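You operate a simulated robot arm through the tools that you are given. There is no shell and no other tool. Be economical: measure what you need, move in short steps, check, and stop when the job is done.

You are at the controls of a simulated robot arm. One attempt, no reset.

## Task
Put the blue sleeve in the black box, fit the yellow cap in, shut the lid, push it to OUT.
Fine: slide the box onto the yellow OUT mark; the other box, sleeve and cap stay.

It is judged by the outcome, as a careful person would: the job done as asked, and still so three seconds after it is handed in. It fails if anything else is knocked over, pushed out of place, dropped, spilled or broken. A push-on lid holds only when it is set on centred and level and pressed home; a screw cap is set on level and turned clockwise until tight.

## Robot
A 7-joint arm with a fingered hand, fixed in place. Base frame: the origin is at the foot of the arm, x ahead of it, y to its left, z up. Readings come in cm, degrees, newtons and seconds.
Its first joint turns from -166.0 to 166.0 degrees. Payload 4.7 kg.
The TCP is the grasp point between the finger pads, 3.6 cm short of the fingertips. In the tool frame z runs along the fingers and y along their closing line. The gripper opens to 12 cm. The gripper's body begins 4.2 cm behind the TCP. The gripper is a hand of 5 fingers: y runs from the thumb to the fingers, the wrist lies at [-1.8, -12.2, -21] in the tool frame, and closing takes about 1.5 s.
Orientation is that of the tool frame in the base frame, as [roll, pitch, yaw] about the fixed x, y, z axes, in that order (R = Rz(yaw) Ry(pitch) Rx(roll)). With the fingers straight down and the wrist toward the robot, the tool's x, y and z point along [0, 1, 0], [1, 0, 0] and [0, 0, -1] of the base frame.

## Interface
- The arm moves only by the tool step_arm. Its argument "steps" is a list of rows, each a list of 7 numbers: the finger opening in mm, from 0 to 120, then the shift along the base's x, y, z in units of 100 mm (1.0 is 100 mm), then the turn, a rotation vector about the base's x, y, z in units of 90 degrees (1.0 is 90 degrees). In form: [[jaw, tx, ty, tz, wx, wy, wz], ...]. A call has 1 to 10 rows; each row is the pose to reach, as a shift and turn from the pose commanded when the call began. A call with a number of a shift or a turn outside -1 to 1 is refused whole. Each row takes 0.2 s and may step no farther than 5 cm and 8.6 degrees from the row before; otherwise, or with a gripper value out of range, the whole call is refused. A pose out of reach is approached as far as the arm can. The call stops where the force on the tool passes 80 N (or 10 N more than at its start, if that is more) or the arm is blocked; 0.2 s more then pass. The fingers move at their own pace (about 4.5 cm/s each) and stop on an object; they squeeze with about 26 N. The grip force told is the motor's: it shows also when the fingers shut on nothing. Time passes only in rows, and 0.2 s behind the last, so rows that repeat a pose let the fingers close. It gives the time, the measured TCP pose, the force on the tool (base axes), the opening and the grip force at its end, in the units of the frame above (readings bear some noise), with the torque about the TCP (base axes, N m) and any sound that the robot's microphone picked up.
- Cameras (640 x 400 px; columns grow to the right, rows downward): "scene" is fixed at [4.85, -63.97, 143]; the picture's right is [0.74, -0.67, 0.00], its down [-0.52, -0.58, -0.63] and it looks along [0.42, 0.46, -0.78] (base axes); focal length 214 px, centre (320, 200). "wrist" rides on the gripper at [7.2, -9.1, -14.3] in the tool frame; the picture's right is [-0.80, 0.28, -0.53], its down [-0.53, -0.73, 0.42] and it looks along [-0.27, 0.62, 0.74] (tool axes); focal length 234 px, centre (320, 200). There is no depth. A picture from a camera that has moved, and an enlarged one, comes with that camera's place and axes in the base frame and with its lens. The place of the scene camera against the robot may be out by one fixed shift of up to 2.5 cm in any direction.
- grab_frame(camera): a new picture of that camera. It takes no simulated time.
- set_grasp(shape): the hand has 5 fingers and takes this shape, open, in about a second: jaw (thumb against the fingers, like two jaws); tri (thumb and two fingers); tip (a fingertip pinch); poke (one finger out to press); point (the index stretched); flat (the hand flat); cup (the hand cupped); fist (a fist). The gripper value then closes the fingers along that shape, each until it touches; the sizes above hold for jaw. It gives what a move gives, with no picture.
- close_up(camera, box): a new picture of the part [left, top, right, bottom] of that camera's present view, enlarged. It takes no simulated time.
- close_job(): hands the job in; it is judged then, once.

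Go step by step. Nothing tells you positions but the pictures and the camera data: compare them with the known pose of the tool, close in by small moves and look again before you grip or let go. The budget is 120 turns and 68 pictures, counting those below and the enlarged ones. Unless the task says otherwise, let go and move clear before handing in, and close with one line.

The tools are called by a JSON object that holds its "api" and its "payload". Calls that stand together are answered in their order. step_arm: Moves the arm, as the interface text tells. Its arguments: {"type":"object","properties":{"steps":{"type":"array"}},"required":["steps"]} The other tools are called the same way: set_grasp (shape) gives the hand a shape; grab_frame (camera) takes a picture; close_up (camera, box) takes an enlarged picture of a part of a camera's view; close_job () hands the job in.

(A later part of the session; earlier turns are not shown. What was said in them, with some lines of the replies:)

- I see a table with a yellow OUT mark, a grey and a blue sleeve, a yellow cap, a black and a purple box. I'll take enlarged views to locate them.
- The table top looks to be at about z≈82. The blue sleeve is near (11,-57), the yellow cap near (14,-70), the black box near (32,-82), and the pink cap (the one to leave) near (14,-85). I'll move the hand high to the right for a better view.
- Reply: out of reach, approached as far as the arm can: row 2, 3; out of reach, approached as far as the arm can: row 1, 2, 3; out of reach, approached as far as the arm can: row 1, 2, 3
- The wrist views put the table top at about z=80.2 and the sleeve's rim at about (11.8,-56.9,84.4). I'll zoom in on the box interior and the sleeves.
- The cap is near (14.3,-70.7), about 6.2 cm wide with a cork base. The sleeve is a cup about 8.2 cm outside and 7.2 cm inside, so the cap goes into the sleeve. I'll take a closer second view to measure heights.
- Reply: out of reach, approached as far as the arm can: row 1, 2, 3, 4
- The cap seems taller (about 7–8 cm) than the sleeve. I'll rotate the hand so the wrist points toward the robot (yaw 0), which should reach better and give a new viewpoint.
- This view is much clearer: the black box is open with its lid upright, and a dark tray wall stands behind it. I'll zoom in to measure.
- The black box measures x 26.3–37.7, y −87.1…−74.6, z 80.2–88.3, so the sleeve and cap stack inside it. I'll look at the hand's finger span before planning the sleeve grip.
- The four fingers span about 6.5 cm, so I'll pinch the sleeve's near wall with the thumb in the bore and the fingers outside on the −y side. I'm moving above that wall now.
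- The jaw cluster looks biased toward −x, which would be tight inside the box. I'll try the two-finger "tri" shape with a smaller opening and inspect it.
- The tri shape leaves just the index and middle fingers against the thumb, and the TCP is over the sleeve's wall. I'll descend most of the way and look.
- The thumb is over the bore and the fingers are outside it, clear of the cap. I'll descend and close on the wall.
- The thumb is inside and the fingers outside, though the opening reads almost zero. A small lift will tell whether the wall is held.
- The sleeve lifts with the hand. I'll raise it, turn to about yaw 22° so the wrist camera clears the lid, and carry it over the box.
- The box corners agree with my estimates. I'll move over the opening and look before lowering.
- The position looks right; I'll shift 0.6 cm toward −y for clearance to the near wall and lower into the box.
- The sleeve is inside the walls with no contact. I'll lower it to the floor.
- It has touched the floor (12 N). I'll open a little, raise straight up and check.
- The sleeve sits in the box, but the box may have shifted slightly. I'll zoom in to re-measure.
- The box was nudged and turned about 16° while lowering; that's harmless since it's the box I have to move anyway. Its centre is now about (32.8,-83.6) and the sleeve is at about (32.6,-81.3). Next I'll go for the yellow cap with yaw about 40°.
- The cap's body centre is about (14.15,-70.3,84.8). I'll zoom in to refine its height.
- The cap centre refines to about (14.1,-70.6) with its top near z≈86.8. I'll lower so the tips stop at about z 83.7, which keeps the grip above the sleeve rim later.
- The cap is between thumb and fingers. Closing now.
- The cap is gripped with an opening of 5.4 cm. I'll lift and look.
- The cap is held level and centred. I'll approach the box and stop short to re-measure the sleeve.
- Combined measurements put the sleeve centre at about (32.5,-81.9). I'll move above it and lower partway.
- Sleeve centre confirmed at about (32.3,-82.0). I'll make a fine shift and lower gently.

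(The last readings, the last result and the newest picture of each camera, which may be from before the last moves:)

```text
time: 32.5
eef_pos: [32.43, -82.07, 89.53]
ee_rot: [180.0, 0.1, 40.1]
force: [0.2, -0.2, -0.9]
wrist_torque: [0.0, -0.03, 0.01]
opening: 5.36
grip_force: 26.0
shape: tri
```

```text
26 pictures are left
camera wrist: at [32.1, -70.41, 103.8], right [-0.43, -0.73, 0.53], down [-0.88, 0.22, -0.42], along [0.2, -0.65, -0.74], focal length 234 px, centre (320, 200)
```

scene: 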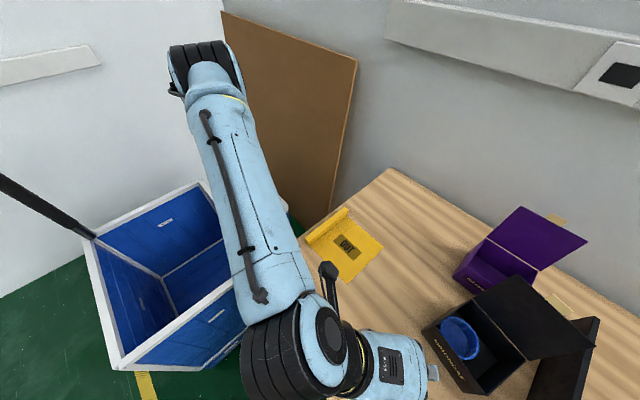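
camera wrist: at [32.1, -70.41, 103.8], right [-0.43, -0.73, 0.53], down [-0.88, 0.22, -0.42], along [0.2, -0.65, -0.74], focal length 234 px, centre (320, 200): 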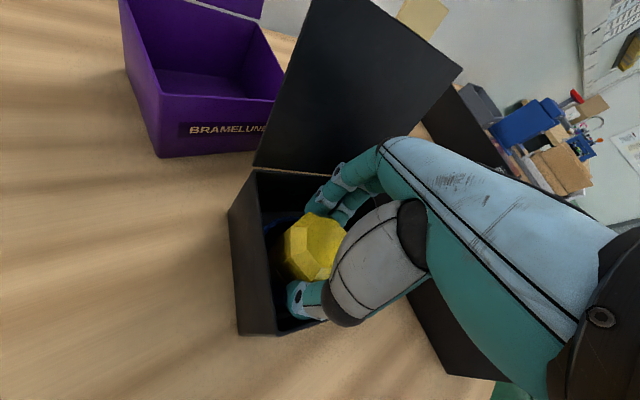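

The cork is inside the sleeve without contact. I'll lower in small steps until it touches.

{"api": "step_arm", "payload": {"steps": [[0, 0, 0, -0.04, 0, 0, 0], [0, 0, 0, -0.08, 0, 0, 0], [0, 0, 0, -0.1, 0, 0, 0], [0, 0, 0, -0.12, 0, 0, 0], [0, 0, 0, -0.12, 0, 0, 0]]}}

```text
time: 33.7
eef_pos: [32.46, -82.04, 88.57]
ee_rot: [179.9, 0.2, 40.1]
force: [-1.0, 0.5, 10.5]
wrist_torque: [0.3, 0.23, 0.0]
opening: 5.39
grip_force: 25.9
shape: tri
```

It contacts at about 10 N near the expected depth. I'll press slightly more to see whether it is seated.

{"api": "step_arm", "payload": {"steps": [[0, 0, 0, -0.02, 0, 0, 0], [0, 0, 0, -0.04, 0, 0, 0], [0, 0, 0, -0.04, 0, 0, 0]]}}

{"api": "close_up", "payload": {"camera": "wrist", "box": [220, 150, 360, 340]}}

```text
time: 34.5
eef_pos: [32.53, -82.08, 88.47]
ee_rot: [179.6, 0.1, 40.0]
force: [-1.4, 2.5, 38.9]
wrist_torque: [1.25, 0.76, -0.01]
opening: 5.45
grip_force: 26.6
shape: tri
```

```text
2.11 times, centred on (290, 245) of wrist
camera zoom: at [32.08, -70.37, 102.72], right [-0.44, -0.73, 0.53], down [-0.88, 0.22, -0.43], along [0.2, -0.65, -0.73], focal length 493 px, centre (383, 105)
```

zoom: 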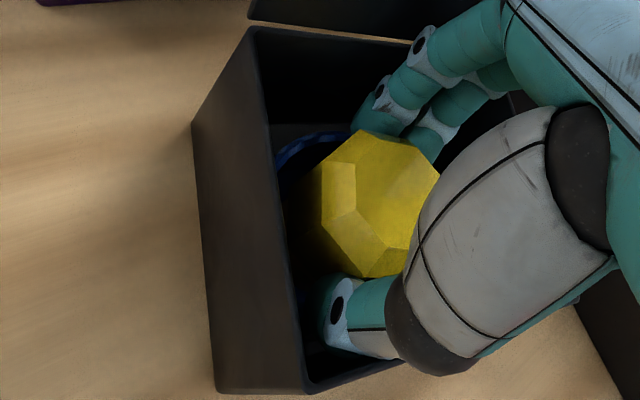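

It resists firmly. I'll ease off, open the fingers and rise, then check how the cap sits.

{"api": "step_arm", "payload": {"steps": [[0, 0, 0, 0.04, 0, 0, 0], [40, 0, 0, 0.04, 0, 0, 0], [60, 0, 0, 0.04, 0, 0, 0], [68, 0, 0, 0.04, 0, 0, 0], [74, 0, 0, 0.04, 0, 0, 0], [74, 0, 0, 0.04, 0, 0, 0]]}}

{"api": "step_arm", "payload": {"steps": [[74, 0, 0, 0.2, 0, 0, 0], [74, 0, 0, 0.5, 0, 0, 0], [74, 0, 0, 0.8, 0, 0, 0], [74, -0.25, 0.2, 1.0, 0, 0, 0], [74, -0.6, 0.5, 1.0, 0, 0, 0], [74, -0.9, 0.7, 1.0, 0, 0, 0], [74, -0.9, 0.7, 1.0, 0, 0, 0]]}}

{"api": "grab_frame", "payload": {"camera": "wrist"}}

{"api": "close_up", "payload": {"camera": "scene", "box": [400, 230, 620, 400]}}

```text
time: 35.9
eef_pos: [32.46, -82.11, 88.37]
ee_rot: [-180.0, -0.1, 40.1]
force: [4.2, -3.7, 26.3]
wrist_torque: [0.83, 0.59, -0.01]
opening: 6.75
grip_force: 0.1
shape: tri
```

```text
time: 37.5
eef_pos: [23.32, -75.17, 98.34]
ee_rot: [-180.0, -0.1, 40.2]
force: [-0.9, 0.0, 0.4]
wrist_torque: [0.01, -0.01, 0.0]
opening: 7.37
grip_force: 0.0
shape: tri
```

```text
24 pictures are left
camera wrist: at [23.06, -63.52, 112.71], right [-0.44, -0.73, 0.52], down [-0.88, 0.22, -0.42], along [0.2, -0.65, -0.74], focal length 234 px, centre (320, 200)
```

wrist: 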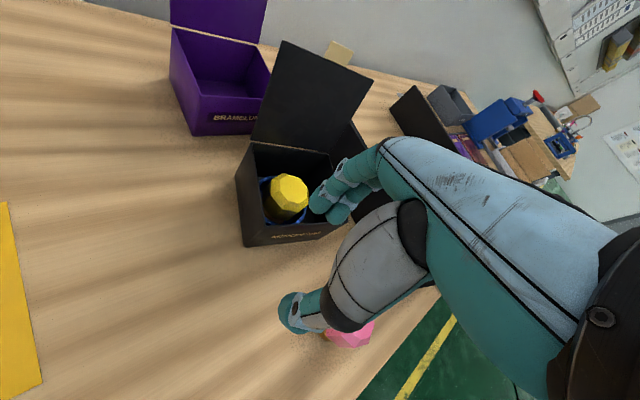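

```text
2.35 times, centred on (510, 315) of scene
camera zoom: at [4.85, -63.97, 143.0], right [0.74, -0.67, 0.0], down [-0.52, -0.58, -0.63], along [0.42, 0.46, -0.78], focal length 505 px, centre (-127, -71)
```

zoom: 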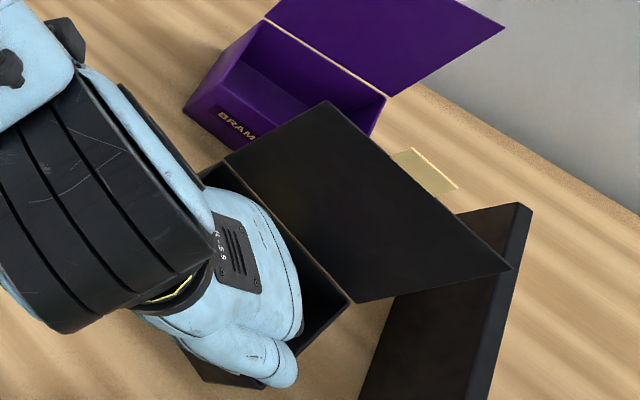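

The cap appears to stand in the sleeve. I'll zoom to check it's level and below the rim.

{"api": "close_up", "payload": {"camera": "wrist", "box": [220, 120, 350, 260]}}

```text
2.86 times, centred on (285, 190) of wrist
camera zoom: at [23.06, -63.52, 112.71], right [-0.44, -0.73, 0.52], down [-0.88, 0.22, -0.42], along [0.2, -0.65, -0.74], focal length 669 px, centre (420, 229)
```

zoom: 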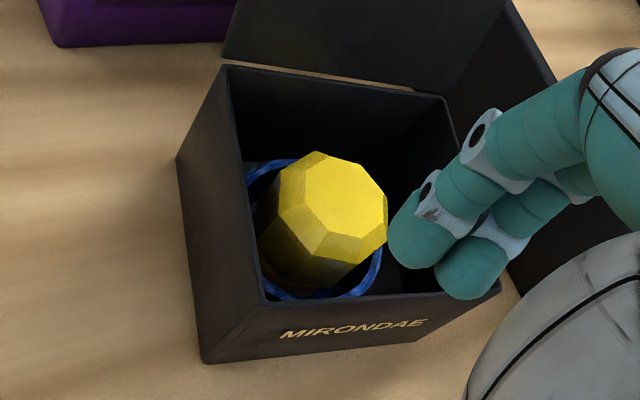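

The cap looks upright with its top at about z=86.7, below the box rim. I'll press gently on it with closed fingertips to be sure it is home.

{"api": "step_arm", "payload": {"steps": [[0, 0.3, -0.22, 0.05, 0, 0, 0], [0, 0.6, -0.46, 0.05, 0, 0, 0], [0, 0.91, -0.68, 0.05, 0, 0, 0], [0, 0.91, -0.68, -0.2, 0, 0, 0], [0, 0.91, -0.68, -0.5, 0, 0, 0], [0, 0.91, -0.68, -0.65, 0, 0, 0], [0, 0.91, -0.68, -0.7, 0, 0, 0], [0, 0.91, -0.68, -0.7, 0, 0, 0]]}}

{"api": "step_arm", "payload": {"steps": [[0, 0, 0, -0.04, 0, 0, 0], [0, 0, 0, -0.08, 0, 0, 0], [0, 0, 0, -0.11, 0, 0, 0], [0, 0, 0, -0.11, 0, 0, 0]]}}

{"api": "close_up", "payload": {"camera": "wrist", "box": [200, 130, 380, 350]}}

```text
time: 39.3
eef_pos: [32.41, -81.9, 91.82]
ee_rot: [179.7, 0.3, 40.1]
force: [3.3, -2.6, 22.8]
wrist_torque: [-0.12, -0.04, 0.04]
opening: 0.0
grip_force: 26.0
shape: tri
```

```text
time: 40.3
eef_pos: [32.48, -82.01, 91.75]
ee_rot: [179.0, 0.7, 40.1]
force: [1.6, 9.1, 71.5]
wrist_torque: [0.65, -0.17, -0.01]
opening: 0.0
grip_force: 25.9
shape: tri
```

```text
1.82 times, centred on (290, 240) of wrist
camera zoom: at [32.11, -69.97, 105.92], right [-0.44, -0.72, 0.54], down [-0.88, 0.21, -0.43], along [0.2, -0.66, -0.72], focal length 426 px, centre (374, 127)
```

zoom: 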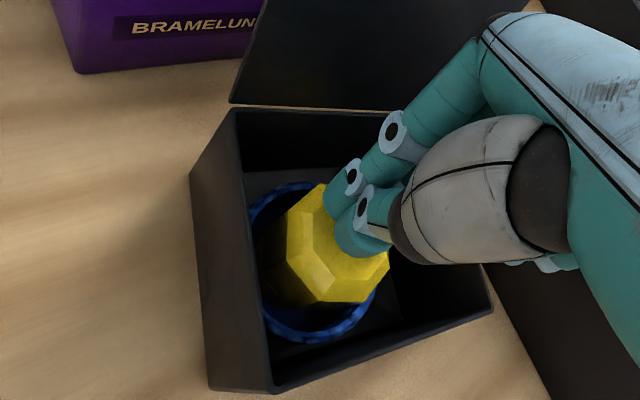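

The cap is solid under pressure, so it's fully down. I'll lift off straight up and move clear to see it.

{"api": "step_arm", "payload": {"steps": [[0, 0, 0, 0.2, 0, 0, 0], [0, 0, 0, 0.5, 0, 0, 0], [0, 0, 0, 0.8, 0, 0, 0], [0, -0.25, 0.3, 1.0, 0, 0, 0], [0, -0.6, 0.6, 1.0, 0, 0, 0], [0, -0.8, 0.9, 1.0, 0, 0, 0], [0, -0.8, 0.9, 1.0, 0, 0, 0]]}}

{"api": "grab_frame", "payload": {"camera": "wrist"}}

{"api": "close_up", "payload": {"camera": "wrist", "box": [200, 100, 360, 260]}}

```text
time: 41.9
eef_pos: [24.34, -72.82, 100.05]
ee_rot: [-180.0, 0.0, 40.1]
force: [-0.8, 0.0, 1.0]
wrist_torque: [0.01, 0.02, 0.01]
opening: 0.0
grip_force: 26.0
shape: tri
```

```text
20 pictures are left
camera wrist: at [24.08, -61.1, 114.36], right [-0.43, -0.73, 0.52], down [-0.88, 0.22, -0.42], along [0.2, -0.65, -0.74], focal length 234 px, centre (320, 200)
```

wrist: 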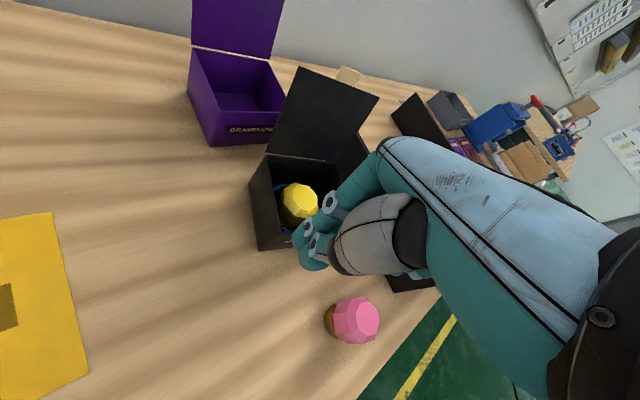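

```text
2.50 times, centred on (280, 180) of wrist
camera zoom: at [24.08, -61.1, 114.36], right [-0.43, -0.73, 0.52], down [-0.88, 0.22, -0.42], along [0.2, -0.65, -0.74], focal length 585 px, centre (420, 250)
```

zoom: 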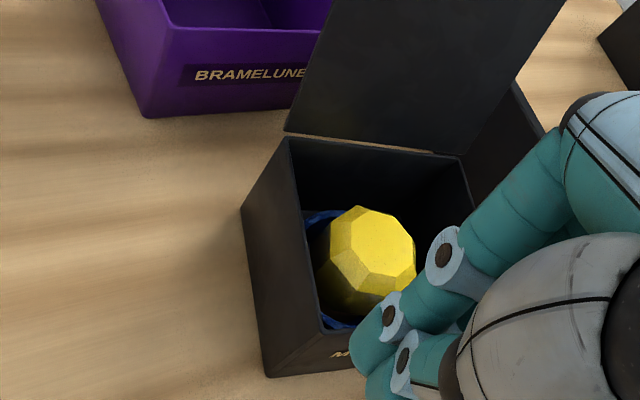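

Sleeve and cap are in place; the lid is still leaning open about 14° past vertical. To close it I'll come from the +y side with the hand tilted outward (for reach), put the closed fingers behind the lid and pull it forward. First I'll reposition.

{"api": "step_arm", "payload": {"steps": [[0, 0.15, 0.2, 0.1, 0, 0, -0.09], [0, 0.35, 0.45, 0.2, 0, 0, -0.18], [0, 0.55, 0.7, 0.3, 0, 0, -0.27], [0, 0.8, 0.9, 0.4, 0, 0, -0.36], [0, 1.0, 1.0, 0.5, 0, 0, -0.445], [0, 1.0, 1.0, 0.5, 0, 0, -0.445]]}}

{"api": "step_arm", "payload": {"steps": [[0, 0.2, 0, 0, -0.09, 0, 0], [0, 0.4, 0, 0, -0.18, 0, 0], [0, 0.6, 0, 0, -0.27, 0, 0], [0, 0.8, 0, 0, -0.36, 0, 0], [0, 1.0, -0.1, 0, -0.39, 0, 0], [0, 1.0, -0.3, 0, -0.39, 0, 0], [0, 1.0, -0.3, 0, -0.39, 0, 0]]}}

{"api": "grab_frame", "payload": {"camera": "wrist"}}

```text
time: 43.3
eef_pos: [34.61, -62.79, 105.03]
ee_rot: [-180.0, 0.0, 0.0]
force: [-0.5, -0.5, 0.5]
wrist_torque: [0.0, 0.0, 0.04]
opening: 0.0
grip_force: 25.9
shape: tri
```

```text
time: 44.9
eef_pos: [44.59, -65.91, 105.11]
ee_rot: [144.9, -0.1, 0.1]
force: [-0.1, -0.8, 0.9]
wrist_torque: [-0.02, -0.01, -0.01]
opening: 0.0
grip_force: 25.7
shape: tri
```

```text
18 pictures are left
camera wrist: at [51.79, -50.26, 111.68], right [-0.8, 0.07, 0.59], down [-0.53, 0.35, -0.77], along [-0.27, -0.93, -0.25], focal length 234 px, centre (320, 200)
```

wrist: 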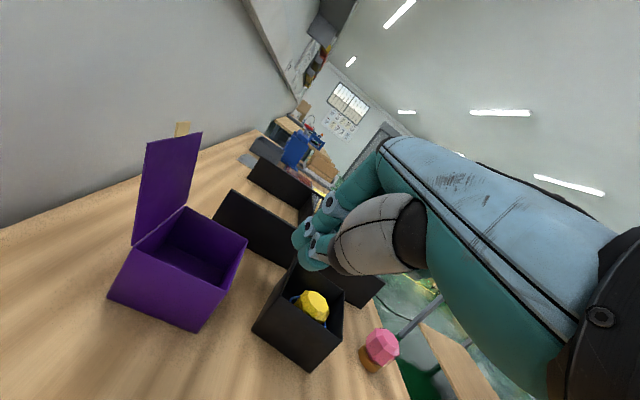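

In this view the black lid is nearly edge-on. I'll check the scene camera.

{"api": "close_up", "payload": {"camera": "scene", "box": [390, 150, 640, 400]}}

```text
1.60 times, centred on (515, 275) of scene
camera zoom: at [4.85, -63.97, 143.0], right [0.74, -0.67, 0.0], down [-0.52, -0.58, -0.63], along [0.42, 0.46, -0.78], focal length 343 px, centre (8, 80)
```

zoom: 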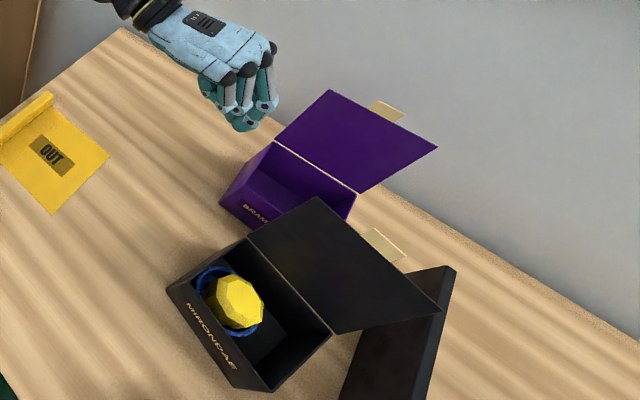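

The lid and contents are clear. I'll move the fingers behind the lid, high above the purple box.

{"api": "step_arm", "payload": {"steps": [[0, 0.1, -0.3, -0.1, 0, 0, 0], [0, 0.1, -0.6, -0.2, 0, 0, 0], [0, 0.1, -0.9, -0.3, 0, 0, 0], [0, 0.1, -1.0, -0.4, 0, 0, 0]]}}

{"api": "step_arm", "payload": {"steps": [[0, 0, -0.3, 0, 0, 0, 0], [0, 0, -0.6, 0, 0, 0, 0], [0, 0, -0.7, 0, 0, 0, 0], [0, 0, -0.7, 0, 0, 0, 0]]}}

{"api": "close_up", "payload": {"camera": "scene", "box": [390, 150, 640, 400]}}

{"api": "grab_frame", "payload": {"camera": "wrist"}}

```text
time: 45.9
eef_pos: [45.63, -75.88, 101.22]
ee_rot: [144.9, 0.0, -0.1]
force: [0.2, 0.0, -0.1]
wrist_torque: [0.0, -0.04, -0.01]
opening: 0.0
grip_force: 26.1
shape: tri
```

```text
time: 46.9
eef_pos: [45.6, -82.9, 101.28]
ee_rot: [144.9, 0.1, 0.0]
force: [-0.5, 0.1, 0.6]
wrist_torque: [0.01, 0.01, 0.02]
opening: 0.01
grip_force: 26.2
shape: tri
```

```text
1.60 times, centred on (515, 275) of scene
camera zoom: at [4.85, -63.97, 143.0], right [0.74, -0.67, 0.0], down [-0.52, -0.58, -0.63], along [0.42, 0.46, -0.78], focal length 343 px, centre (8, 80)
```

zoom: 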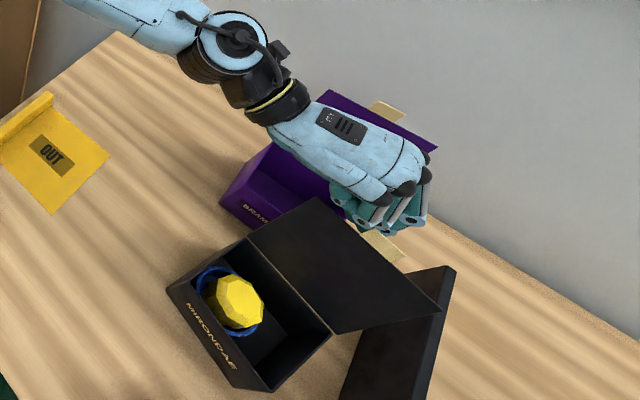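

```text
15 pictures are left
camera wrist: at [52.8, -67.08, 107.82], right [-0.8, 0.07, 0.59], down [-0.53, 0.35, -0.77], along [-0.27, -0.93, -0.25], focal length 234 px, centre (320, 200)
```

wrist: 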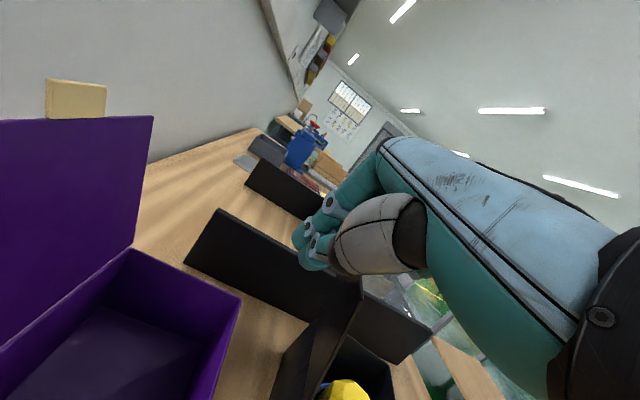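

The fingertips are behind the lid, about 3 cm below its top edge. I'll pull forward (−x) slowly.

{"api": "step_arm", "payload": {"steps": [[0, -0.12, 0, 0, 0, 0, 0], [0, -0.24, 0, 0, 0, 0, 0], [0, -0.34, 0.0, 0, 0, 0, 0], [0, -0.44, 0.0, 0, 0, 0, 0], [0, -0.54, 0.0, 0, 0, 0, 0], [0, -0.64, 0.0, 0, 0, 0, 0], [0, -0.72, 0.0, 0, 0, 0, 0], [0, -0.72, 0.0, 0, 0, 0, 0]]}}

{"api": "close_up", "payload": {"camera": "scene", "box": [390, 150, 640, 400]}}

```text
time: 48.7
eef_pos: [38.31, -83.02, 101.17]
ee_rot: [144.9, 0.0, 0.1]
force: [-0.5, 0.8, -0.5]
wrist_torque: [0.02, 0.01, 0.01]
opening: 0.0
grip_force: 25.7
shape: tri
```

```text
1.60 times, centred on (515, 275) of scene
camera zoom: at [4.85, -63.97, 143.0], right [0.74, -0.67, 0.0], down [-0.52, -0.58, -0.63], along [0.42, 0.46, -0.78], focal length 343 px, centre (8, 80)
```

zoom: 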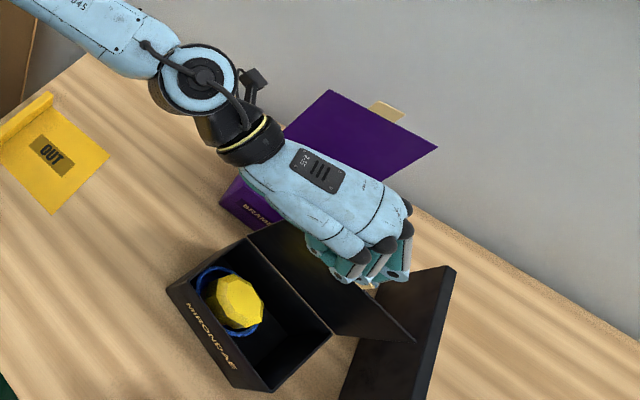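

The lid has come to about vertical. Continuing forward.

{"api": "step_arm", "payload": {"steps": [[0, -0.1, 0, 0, 0, 0, 0], [0, -0.2, 0, 0, 0, 0, 0], [0, -0.3, 0.0, 0, 0, 0, 0], [0, -0.4, 0.0, -0.05, 0, 0, 0], [0, -0.5, 0.0, -0.1, 0, 0, 0], [0, -0.6, 0.0, -0.15, 0, 0, 0], [0, -0.7, 0.0, -0.2, 0, 0, 0], [0, -0.7, 0.0, -0.2, 0, 0, 0]]}}

{"api": "close_up", "payload": {"camera": "scene", "box": [390, 150, 640, 400]}}

```text
time: 50.5
eef_pos: [31.31, -82.92, 99.26]
ee_rot: [144.9, 0.0, 0.0]
force: [-0.3, 1.0, 0.0]
wrist_torque: [0.0, 0.01, 0.02]
opening: 0.0
grip_force: 26.0
shape: tri
```

```text
1.60 times, centred on (515, 275) of scene
camera zoom: at [4.85, -63.97, 143.0], right [0.74, -0.67, 0.0], down [-0.52, -0.58, -0.63], along [0.42, 0.46, -0.78], focal length 343 px, centre (8, 80)
```

zoom: 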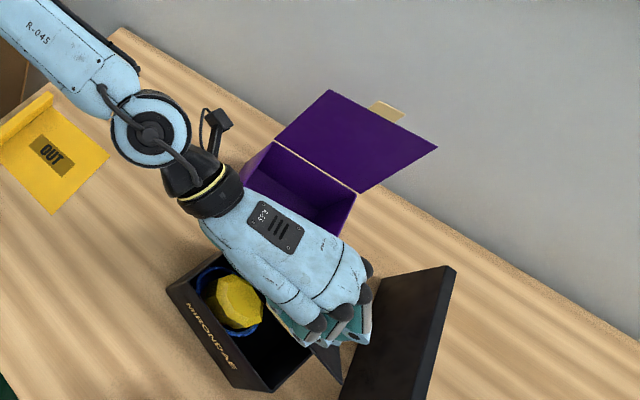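

The lid is following, now leaning forward over the box. I'll keep going forward and down.

{"api": "step_arm", "payload": {"steps": [[0, -0.1, 0, -0.1, 0, 0, 0], [0, -0.2, 0, -0.2, 0, 0, 0], [0, -0.25, 0.0, -0.3, 0, 0, 0], [0, -0.3, 0.0, -0.4, 0, 0, 0], [0, -0.32, 0.0, -0.48, 0, 0, 0], [0, -0.32, 0.0, -0.48, 0, 0, 0]]}}

{"api": "close_up", "payload": {"camera": "scene", "box": [390, 150, 640, 400]}}

```text
time: 51.9
eef_pos: [28.19, -82.79, 94.46]
ee_rot: [144.9, -0.1, 0.1]
force: [-0.5, 0.1, -0.5]
wrist_torque: [0.01, 0.02, -0.02]
opening: 0.0
grip_force: 25.9
shape: tri
```

```text
1.60 times, centred on (515, 275) of scene
camera zoom: at [4.85, -63.97, 143.0], right [0.74, -0.67, 0.0], down [-0.52, -0.58, -0.63], along [0.42, 0.46, -0.78], focal length 343 px, centre (8, 80)
```

zoom: 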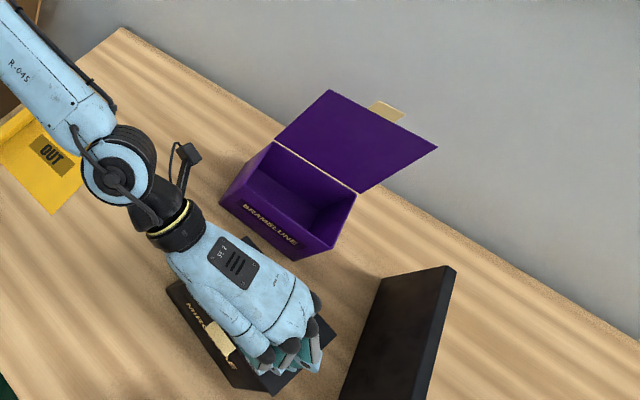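

The lid looks nearly shut. I'll press down near the front centre until I feel firm contact.

{"api": "step_arm", "payload": {"steps": [[0, 0.05, 0.15, 0, 0, 0, 0], [0, 0.1, 0.25, -0.08, 0, 0, 0], [0, 0.1, 0.25, -0.14, 0, 0, 0], [0, 0.1, 0.25, -0.18, 0, 0, 0], [0, 0.1, 0.25, -0.2, 0, 0, 0], [0, 0.1, 0.25, -0.2, 0, 0, 0]]}}

```text
time: 53.3
eef_pos: [29.17, -80.44, 92.5]
ee_rot: [144.9, -0.1, 0.0]
force: [0.4, -0.4, -0.3]
wrist_torque: [0.0, -0.03, -0.03]
opening: 0.0
grip_force: 25.7
shape: tri
```

{"api": "step_arm", "payload": {"steps": [[0, 0, 0, -0.05, 0, 0, 0], [0, 0, 0, -0.1, 0, 0, 0], [0, 0, 0, -0.14, 0, 0, 0], [0, 0, 0, -0.14, 0, 0, 0]]}}

{"api": "grab_frame", "payload": {"camera": "wrist"}}

```text
time: 54.3
eef_pos: [29.06, -80.47, 91.67]
ee_rot: [144.5, -0.1, 0.1]
force: [-0.6, 5.1, 32.8]
wrist_torque: [-0.49, -0.07, 0.04]
opening: 0.0
grip_force: 25.7
shape: tri
```

```text
11 pictures are left
camera wrist: at [36.39, -64.64, 98.05], right [-0.8, 0.08, 0.59], down [-0.53, 0.35, -0.77], along [-0.26, -0.93, -0.24], focal length 234 px, centre (320, 200)
```

wrist: 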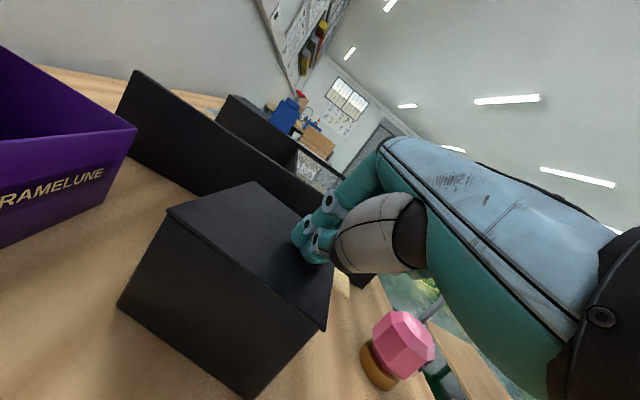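

The lid is shut and firm, and the box stands at about (32.5,-83), turned about −14°. To bring it out of the tight spot by the tray, I'll press on the lid near its centre and drag the box by friction toward +y, checking whether it follows.

{"api": "step_arm", "payload": {"steps": [[0, 0, 0, 0.2, 0, 0, 0], [0, 0.2, 0.12, 0.2, 0, 0, 0], [0, 0.36, 0.22, 0.2, 0, 0, 0], [0, 0.36, 0.22, 0.06, 0, 0, 0], [0, 0.36, 0.22, 0.01, 0, 0, 0], [0, 0.36, 0.22, 0.01, 0, 0, 0]]}}

{"api": "step_arm", "payload": {"steps": [[0, 0, 0.1, 0, 0, 0, 0], [0, 0, 0.2, 0, 0, 0, 0], [0, 0, 0.3, 0, 0, 0, 0], [0, 0, 0.4, 0, 0, 0, 0], [0, 0, 0.4, 0, 0, 0, 0]]}}

{"api": "close_up", "payload": {"camera": "scene", "box": [390, 150, 640, 400]}}

```text
time: 55.7
eef_pos: [32.72, -78.15, 91.82]
ee_rot: [144.4, -0.1, 0.2]
force: [0.9, 5.5, 33.5]
wrist_torque: [-0.53, -0.04, 0.05]
opening: 0.0
grip_force: 26.1
shape: tri
```

```text
time: 56.9
eef_pos: [32.7, -74.24, 91.64]
ee_rot: [144.5, 0.0, 0.0]
force: [3.4, -6.7, 35.7]
wrist_torque: [-1.35, 0.36, 0.22]
opening: 0.0
grip_force: 26.4
shape: tri
```

```text
1.60 times, centred on (515, 275) of scene
camera zoom: at [4.85, -63.97, 143.0], right [0.74, -0.67, 0.0], down [-0.52, -0.58, -0.63], along [0.42, 0.46, -0.78], focal length 343 px, centre (8, 80)
```

zoom: 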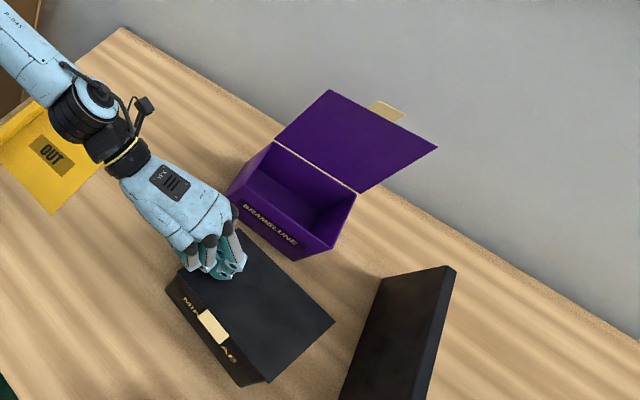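

Friction drag only moved it about 1 cm, so I'll push from its −y side instead. I'll lift, take a fingertip shape and turn the hand so thumb and index form two contact points along the box's right face.

{"api": "step_arm", "payload": {"steps": [[0, 0, 0.05, 0.4, 0, 0, 0], [0, 0, 0.1, 0.8, 0, 0, 0], [0, 0, 0.2, 1.0, 0, 0.054, 0.077], [0, 0, 0.2, 1.0, 0, 0.108, 0.154], [0, 0, 0.2, 1.0, 0, 0.162, 0.231], [0, 0, 0.2, 1.0, 0, 0.216, 0.308], [0, 0, 0.2, 1.0, 0, 0.27, 0.385], [0, 0, 0.2, 1.0, 0, 0.324, 0.462], [0, 0, 0.2, 1.0, 0, 0.378, 0.539], [0, 0, 0.2, 1.0, 0, 0.432, 0.616]]}}

{"api": "set_grasp", "payload": {"shape": "tip"}}

{"api": "step_arm", "payload": {"steps": [[80, 0, 0, 0, 0, 0.05, 0.07], [80, 0, 0, 0, 0, 0.1, 0.08], [80, 0, 0, 0, -0.03, 0.14, 0.06], [80, 0, 0, 0, -0.05, 0.14, 0.04], [80, 0, 0, 0, -0.055, 0.14, 0.04]]}}

{"api": "close_up", "payload": {"camera": "scene", "box": [390, 150, 640, 400]}}

```text
time: 59.1
eef_pos: [32.75, -72.28, 101.09]
ee_rot: [165.1, 32.1, 63.6]
force: [0.9, 0.5, 0.5]
wrist_torque: [0.0, 0.0, -0.02]
opening: 0.0
grip_force: 26.0
shape: tri
```

```text
time: 60.0
eef_pos: [32.7, -72.26, 100.99]
ee_rot: [165.2, 32.1, 63.4]
force: [0.7, -0.1, -0.4]
wrist_torque: [-0.02, 0.03, 0.02]
opening: 11.95
grip_force: 0.0
shape: tip
```

```text
time: 61.2
eef_pos: [32.68, -72.3, 100.97]
ee_rot: [177.6, 41.3, 74.7]
force: [-0.4, -0.1, 0.2]
wrist_torque: [-0.01, -0.01, 0.02]
opening: 8.04
grip_force: 0.0
shape: tip
```

```text
1.60 times, centred on (515, 275) of scene
camera zoom: at [4.85, -63.97, 143.0], right [0.74, -0.67, 0.0], down [-0.52, -0.58, -0.63], along [0.42, 0.46, -0.78], focal length 343 px, centre (8, 80)
```

zoom: 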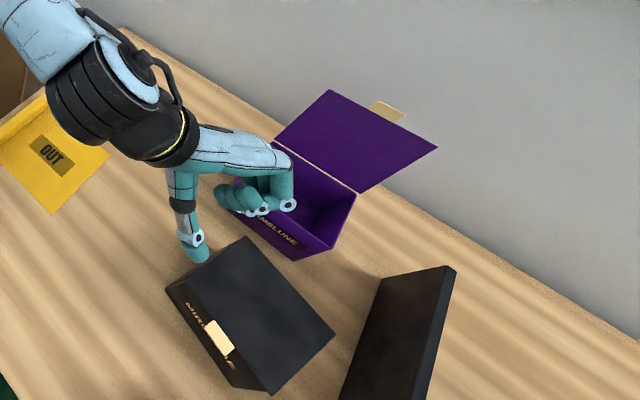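

The pinch shape curls the index too much, so I'll go back to the "tri" shape (straighter fingers), turn slightly, and travel over the closed lid to its −y side.

{"api": "set_grasp", "payload": {"shape": "tri"}}

{"api": "step_arm", "payload": {"steps": [[80, 0, -0.2, 0, 0, 0, -0.04], [80, -0.05, -0.4, 0, 0, 0, -0.085], [80, -0.1, -0.6, -0.1, 0, 0, -0.085], [80, -0.15, -0.8, -0.3, 0, 0, -0.085], [80, -0.2, -1.0, -0.5, 0, 0, -0.085], [80, -0.2, -1.0, -0.55, 0, 0, -0.085]]}}

{"api": "step_arm", "payload": {"steps": [[80, -0.02, -0.3, 0, 0, 0, 0], [80, -0.05, -0.6, 0, 0, 0, 0], [80, -0.06, -0.93, 0, 0, 0, 0], [80, -0.06, -0.93, 0, 0, 0, 0]]}}

{"api": "grab_frame", "payload": {"camera": "scene"}}

```text
time: 62.1
eef_pos: [32.68, -72.16, 101.09]
ee_rot: [177.3, 41.3, 74.4]
force: [-0.8, -0.1, 0.2]
wrist_torque: [0.01, -0.01, 0.01]
opening: 12.02
grip_force: 0.1
shape: tri
```

```text
time: 63.5
eef_pos: [30.77, -82.22, 95.68]
ee_rot: [177.5, 41.2, 66.9]
force: [0.4, 0.5, 0.2]
wrist_torque: [0.01, 0.02, 0.0]
opening: 8.06
grip_force: 0.1
shape: tri
```

```text
time: 64.5
eef_pos: [30.17, -91.59, 95.64]
ee_rot: [177.6, 41.3, 67.0]
force: [-0.4, 0.4, 0.0]
wrist_torque: [-0.01, 0.01, 0.01]
opening: 8.05
grip_force: 0.0
shape: tri
```

```text
8 pictures are left
```

scene: 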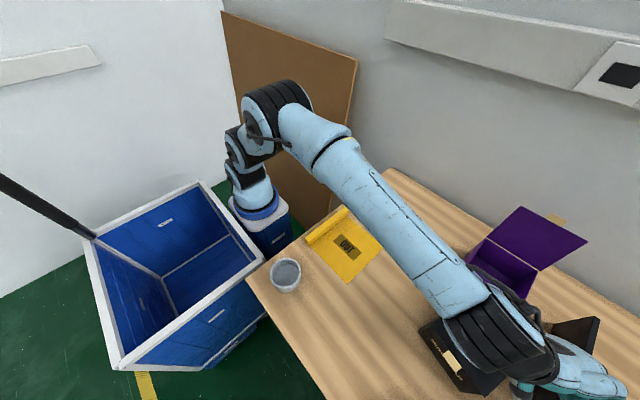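

The hand is over the gap on the box's far side. I'll lower partway and look through the wrist camera.

{"api": "step_arm", "payload": {"steps": [[80, 0, 0, -0.2, 0, 0, 0], [80, 0, 0, -0.4, 0, 0, 0], [80, 0, 0, -0.5, 0, 0, 0], [80, 0, 0, -0.6, 0, 0, 0], [80, 0, 0, -0.6, 0, 0, 0]]}}

{"api": "grab_frame", "payload": {"camera": "wrist"}}

```text
time: 65.7
eef_pos: [30.16, -91.6, 89.64]
ee_rot: [177.6, 41.3, 66.9]
force: [-0.9, -0.5, 0.3]
wrist_torque: [-0.02, 0.05, -0.01]
opening: 8.04
grip_force: 0.1
shape: tri
```

```text
7 pictures are left
camera wrist: at [26.96, -74.23, 95.35], right [0.14, -0.33, 0.93], down [-0.93, -0.36, 0.01], along [0.34, -0.87, -0.36], focal length 234 px, centre (320, 200)
```

wrist: 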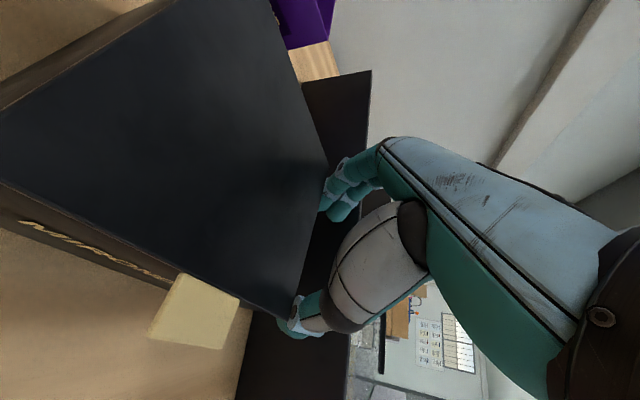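

The thumb is close to the front corner of the box. I'll shift about 1.3 cm along the face, lower further, and start pushing toward +y.

{"api": "step_arm", "payload": {"steps": [[80, 0.13, -0.03, 0, 0, 0, 0], [80, 0.13, -0.03, -0.08, 0, 0, 0], [80, 0.13, -0.03, -0.16, 0, 0, 0], [80, 0.13, -0.03, -0.16, 0, 0, 0]]}}

{"api": "step_arm", "payload": {"steps": [[80, 0, 0.1, 0, 0, 0, 0], [80, 0, 0.2, 0, 0, 0, 0.02], [80, 0, 0.3, 0, 0, 0, 0.04], [80, 0, 0.4, 0, 0, 0, 0.06], [80, 0, 0.5, 0, 0, 0, 0.08], [80, 0, 0.6, 0, 0, 0, 0.1], [80, 0, 0.7, 0, 0, 0, 0.12], [80, 0, 0.8, 0, 0, 0, 0.14]]}}

{"api": "grab_frame", "payload": {"camera": "wrist"}}

```text
time: 66.7
eef_pos: [31.46, -91.83, 88.23]
ee_rot: [177.5, 41.5, 66.9]
force: [0.4, -2.1, 12.5]
wrist_torque: [0.49, 0.6, 0.07]
opening: 7.99
grip_force: 0.1
shape: tri
```

```text
time: 68.5
eef_pos: [31.45, -83.74, 88.01]
ee_rot: [177.5, 41.3, 79.5]
force: [0.7, -5.0, 16.3]
wrist_torque: [0.43, 0.77, 0.12]
opening: 8.01
grip_force: 0.1
shape: tri
```

```text
6 pictures are left
camera wrist: at [24.58, -67.52, 93.69], right [0.21, -0.29, 0.93], down [-0.83, -0.56, 0.01], along [0.52, -0.78, -0.36], focal length 234 px, centre (320, 200)
```

wrist: 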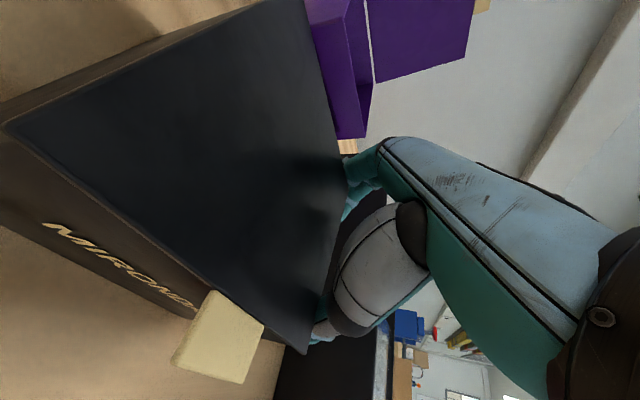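

The box is following squarely, with the two contacts on its far face. I'll keep pushing toward +y.

{"api": "step_arm", "payload": {"steps": [[80, 0, 0.12, 0, 0, 0, 0.01], [80, 0, 0.24, 0, 0, 0, 0.02], [80, 0, 0.36, 0, 0, 0, 0.03], [80, 0, 0.48, 0, 0, 0, 0.03], [80, 0, 0.6, 0, 0, 0, 0.03], [80, 0, 0.72, 0, 0, 0, 0.03], [80, 0, 0.84, 0, 0, 0, 0.03], [80, 0, 0.96, 0, 0, 0, 0.03]]}}

{"api": "grab_frame", "payload": {"camera": "scene"}}

```text
time: 70.3
eef_pos: [31.31, -74.26, 88.06]
ee_rot: [177.5, 41.2, 82.1]
force: [0.4, -3.6, 10.9]
wrist_torque: [0.26, 0.59, 0.14]
opening: 8.03
grip_force: 0.1
shape: tri
```

```text
5 pictures are left
```

scene: 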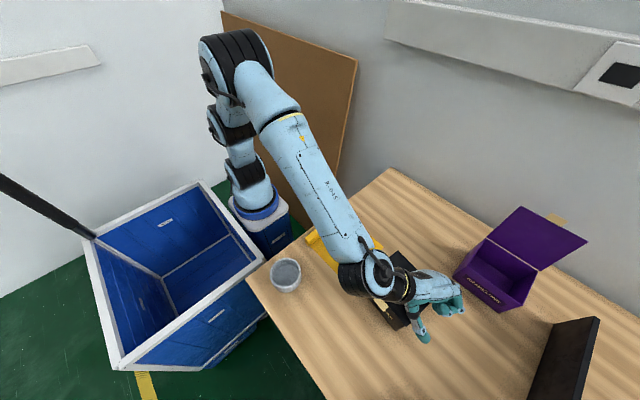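

The box follows well, and the purple box and grey sleeve are untouched. Continuing.

{"api": "step_arm", "payload": {"steps": [[80, 0, 0.12, 0, 0, 0, 0], [80, 0, 0.24, 0, 0, 0, 0], [80, 0, 0.36, 0, 0, 0, 0], [80, 0, 0.48, 0, 0, 0, 0], [80, 0, 0.6, 0, 0, 0, 0], [80, 0, 0.72, 0, 0, 0, 0], [80, 0, 0.84, 0, 0, 0, 0], [80, 0, 0.96, 0, 0, 0, 0]]}}

{"api": "grab_frame", "payload": {"camera": "wrist"}}

```text
time: 72.1
eef_pos: [31.36, -64.73, 88.13]
ee_rot: [177.5, 41.3, 82.1]
force: [-0.2, -5.6, 12.7]
wrist_torque: [0.25, 0.63, 0.16]
opening: 8.04
grip_force: 0.1
shape: tri
```

```text
4 pictures are left
camera wrist: at [23.73, -48.83, 93.74], right [0.22, -0.28, 0.93], down [-0.8, -0.6, 0.01], along [0.56, -0.75, -0.36], focal length 234 px, centre (320, 200)
```

wrist: 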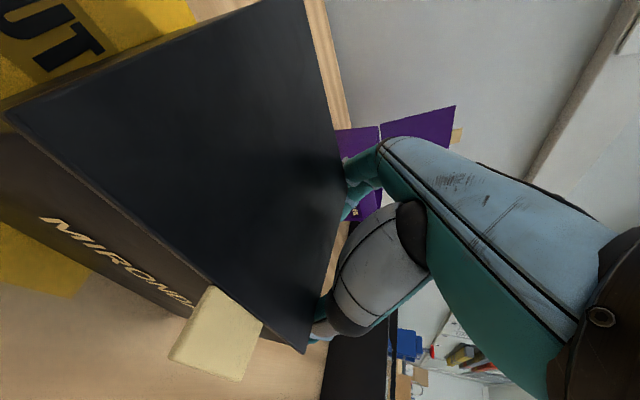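

The box is square at about (31,-56.3), just entering the mark. One more push of about 8.8 cm centres it on OUT.

{"api": "step_arm", "payload": {"steps": [[80, 0, 0.12, 0, 0, 0, 0], [80, 0, 0.24, 0, 0, 0, 0], [80, 0, 0.36, 0, 0, 0, 0], [80, 0, 0.48, 0, 0, 0, 0], [80, 0, 0.6, 0, 0, 0, 0], [80, 0, 0.7, 0, 0, 0, 0], [80, 0, 0.78, 0, 0, 0, 0], [80, 0, 0.84, 0, 0, 0, 0], [80, 0, 0.88, 0, 0, 0, 0], [80, 0, 0.88, 0, 0, 0, 0]]}}

{"api": "step_arm", "payload": {"steps": [[80, 0, -0.15, 0, 0, 0, 0], [80, 0, -0.35, 0.05, 0, 0, 0], [80, 0, -0.6, 0.3, 0, 0, 0], [80, 0.0, -0.9, 0.6, 0, 0, 0], [80, 0, -1.0, 0.9, 0, 0, 0]]}}

{"api": "step_arm", "payload": {"steps": [[80, 0.1, -0.3, 0.2, 0, 0, 0], [80, 0.2, -0.6, 0.3, 0, 0, 0], [80, 0.2, -0.8, 0.3, 0, 0, 0]]}}

{"api": "close_up", "payload": {"camera": "scene", "box": [240, 160, 540, 400]}}

```text
time: 74.3
eef_pos: [31.4, -55.85, 88.09]
ee_rot: [177.5, 41.2, 82.2]
force: [-0.4, -4.6, 12.8]
wrist_torque: [0.31, 0.62, 0.22]
opening: 8.03
grip_force: 0.0
shape: tri
```

```text
time: 75.5
eef_pos: [31.38, -65.67, 97.15]
ee_rot: [177.4, 41.1, 82.1]
force: [0.6, -0.5, -0.1]
wrist_torque: [-0.01, 0.01, 0.0]
opening: 8.04
grip_force: 0.1
shape: tri
```

```text
time: 76.3
eef_pos: [33.37, -73.81, 100.18]
ee_rot: [177.4, 41.3, 82.0]
force: [0.8, -0.7, 0.5]
wrist_torque: [0.03, 0.0, -0.02]
opening: 8.04
grip_force: 0.0
shape: tri
```

```text
1.67 times, centred on (390, 280) of scene
camera zoom: at [4.85, -63.97, 143.0], right [0.74, -0.67, 0.0], down [-0.52, -0.58, -0.63], along [0.42, 0.46, -0.78], focal length 358 px, centre (203, 67)
```

zoom: 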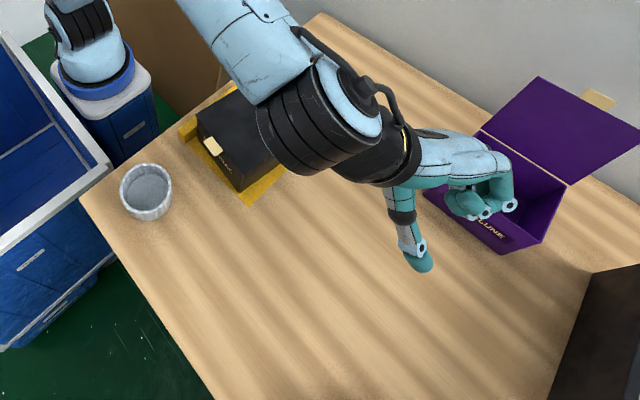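

The box appears closed and on the mark. I'll swing the arm aside for a clear final check.

{"api": "step_arm", "payload": {"steps": [[80, -0.4, 0.2, 0.2, 0, 0, 0], [80, -0.8, 0.4, 0.3, 0, 0, 0], [80, -1.0, 0.6, 0.3, 0, 0, 0]]}}

{"api": "step_arm", "payload": {"steps": [[80, -0.4, 0.1, 0, 0, 0, 0], [80, -0.8, 0.2, 0, 0, 0, 0], [80, -1.0, 0.2, 0, 0, 0, 0]]}}

{"api": "close_up", "payload": {"camera": "scene", "box": [240, 160, 440, 320]}}

```text
time: 77.1
eef_pos: [23.39, -67.74, 102.62]
ee_rot: [177.4, 41.2, 82.2]
force: [-0.6, -0.7, -1.1]
wrist_torque: [0.01, 0.01, 0.03]
opening: 8.02
grip_force: 0.0
shape: tri
```

```text
time: 77.9
eef_pos: [13.25, -65.9, 102.88]
ee_rot: [177.4, 41.3, 82.2]
force: [0.6, -0.6, -0.9]
wrist_torque: [0.04, 0.0, -0.02]
opening: 8.04
grip_force: 0.0
shape: tri
```

```text
2.50 times, centred on (340, 240) of scene
camera zoom: at [4.85, -63.97, 143.0], right [0.74, -0.67, 0.0], down [-0.52, -0.58, -0.63], along [0.42, 0.46, -0.78], focal length 536 px, centre (270, 100)
```

zoom: 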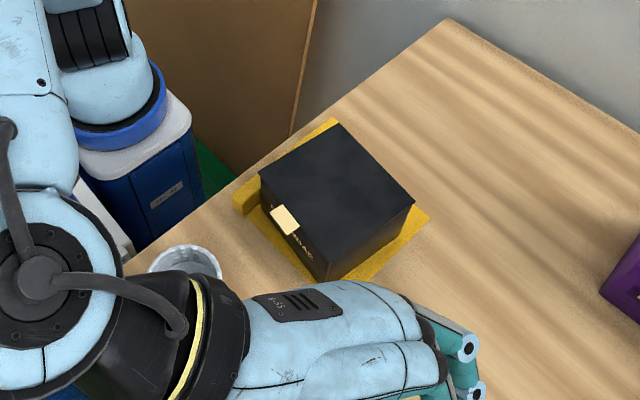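

The black box is shut and square on the yellow OUT mark, with the sleeve and cap inside. The purple box, grey sleeve and pink cap have not been moved, and the hand is clear, so I'm handing in.

{"api": "close_job", "payload": {}}

```text
The job is handed in.
```

The blue sleeve is in the black box with the yellow cap fitted inside it, the lid is shut, and the box sits on the OUT mark.
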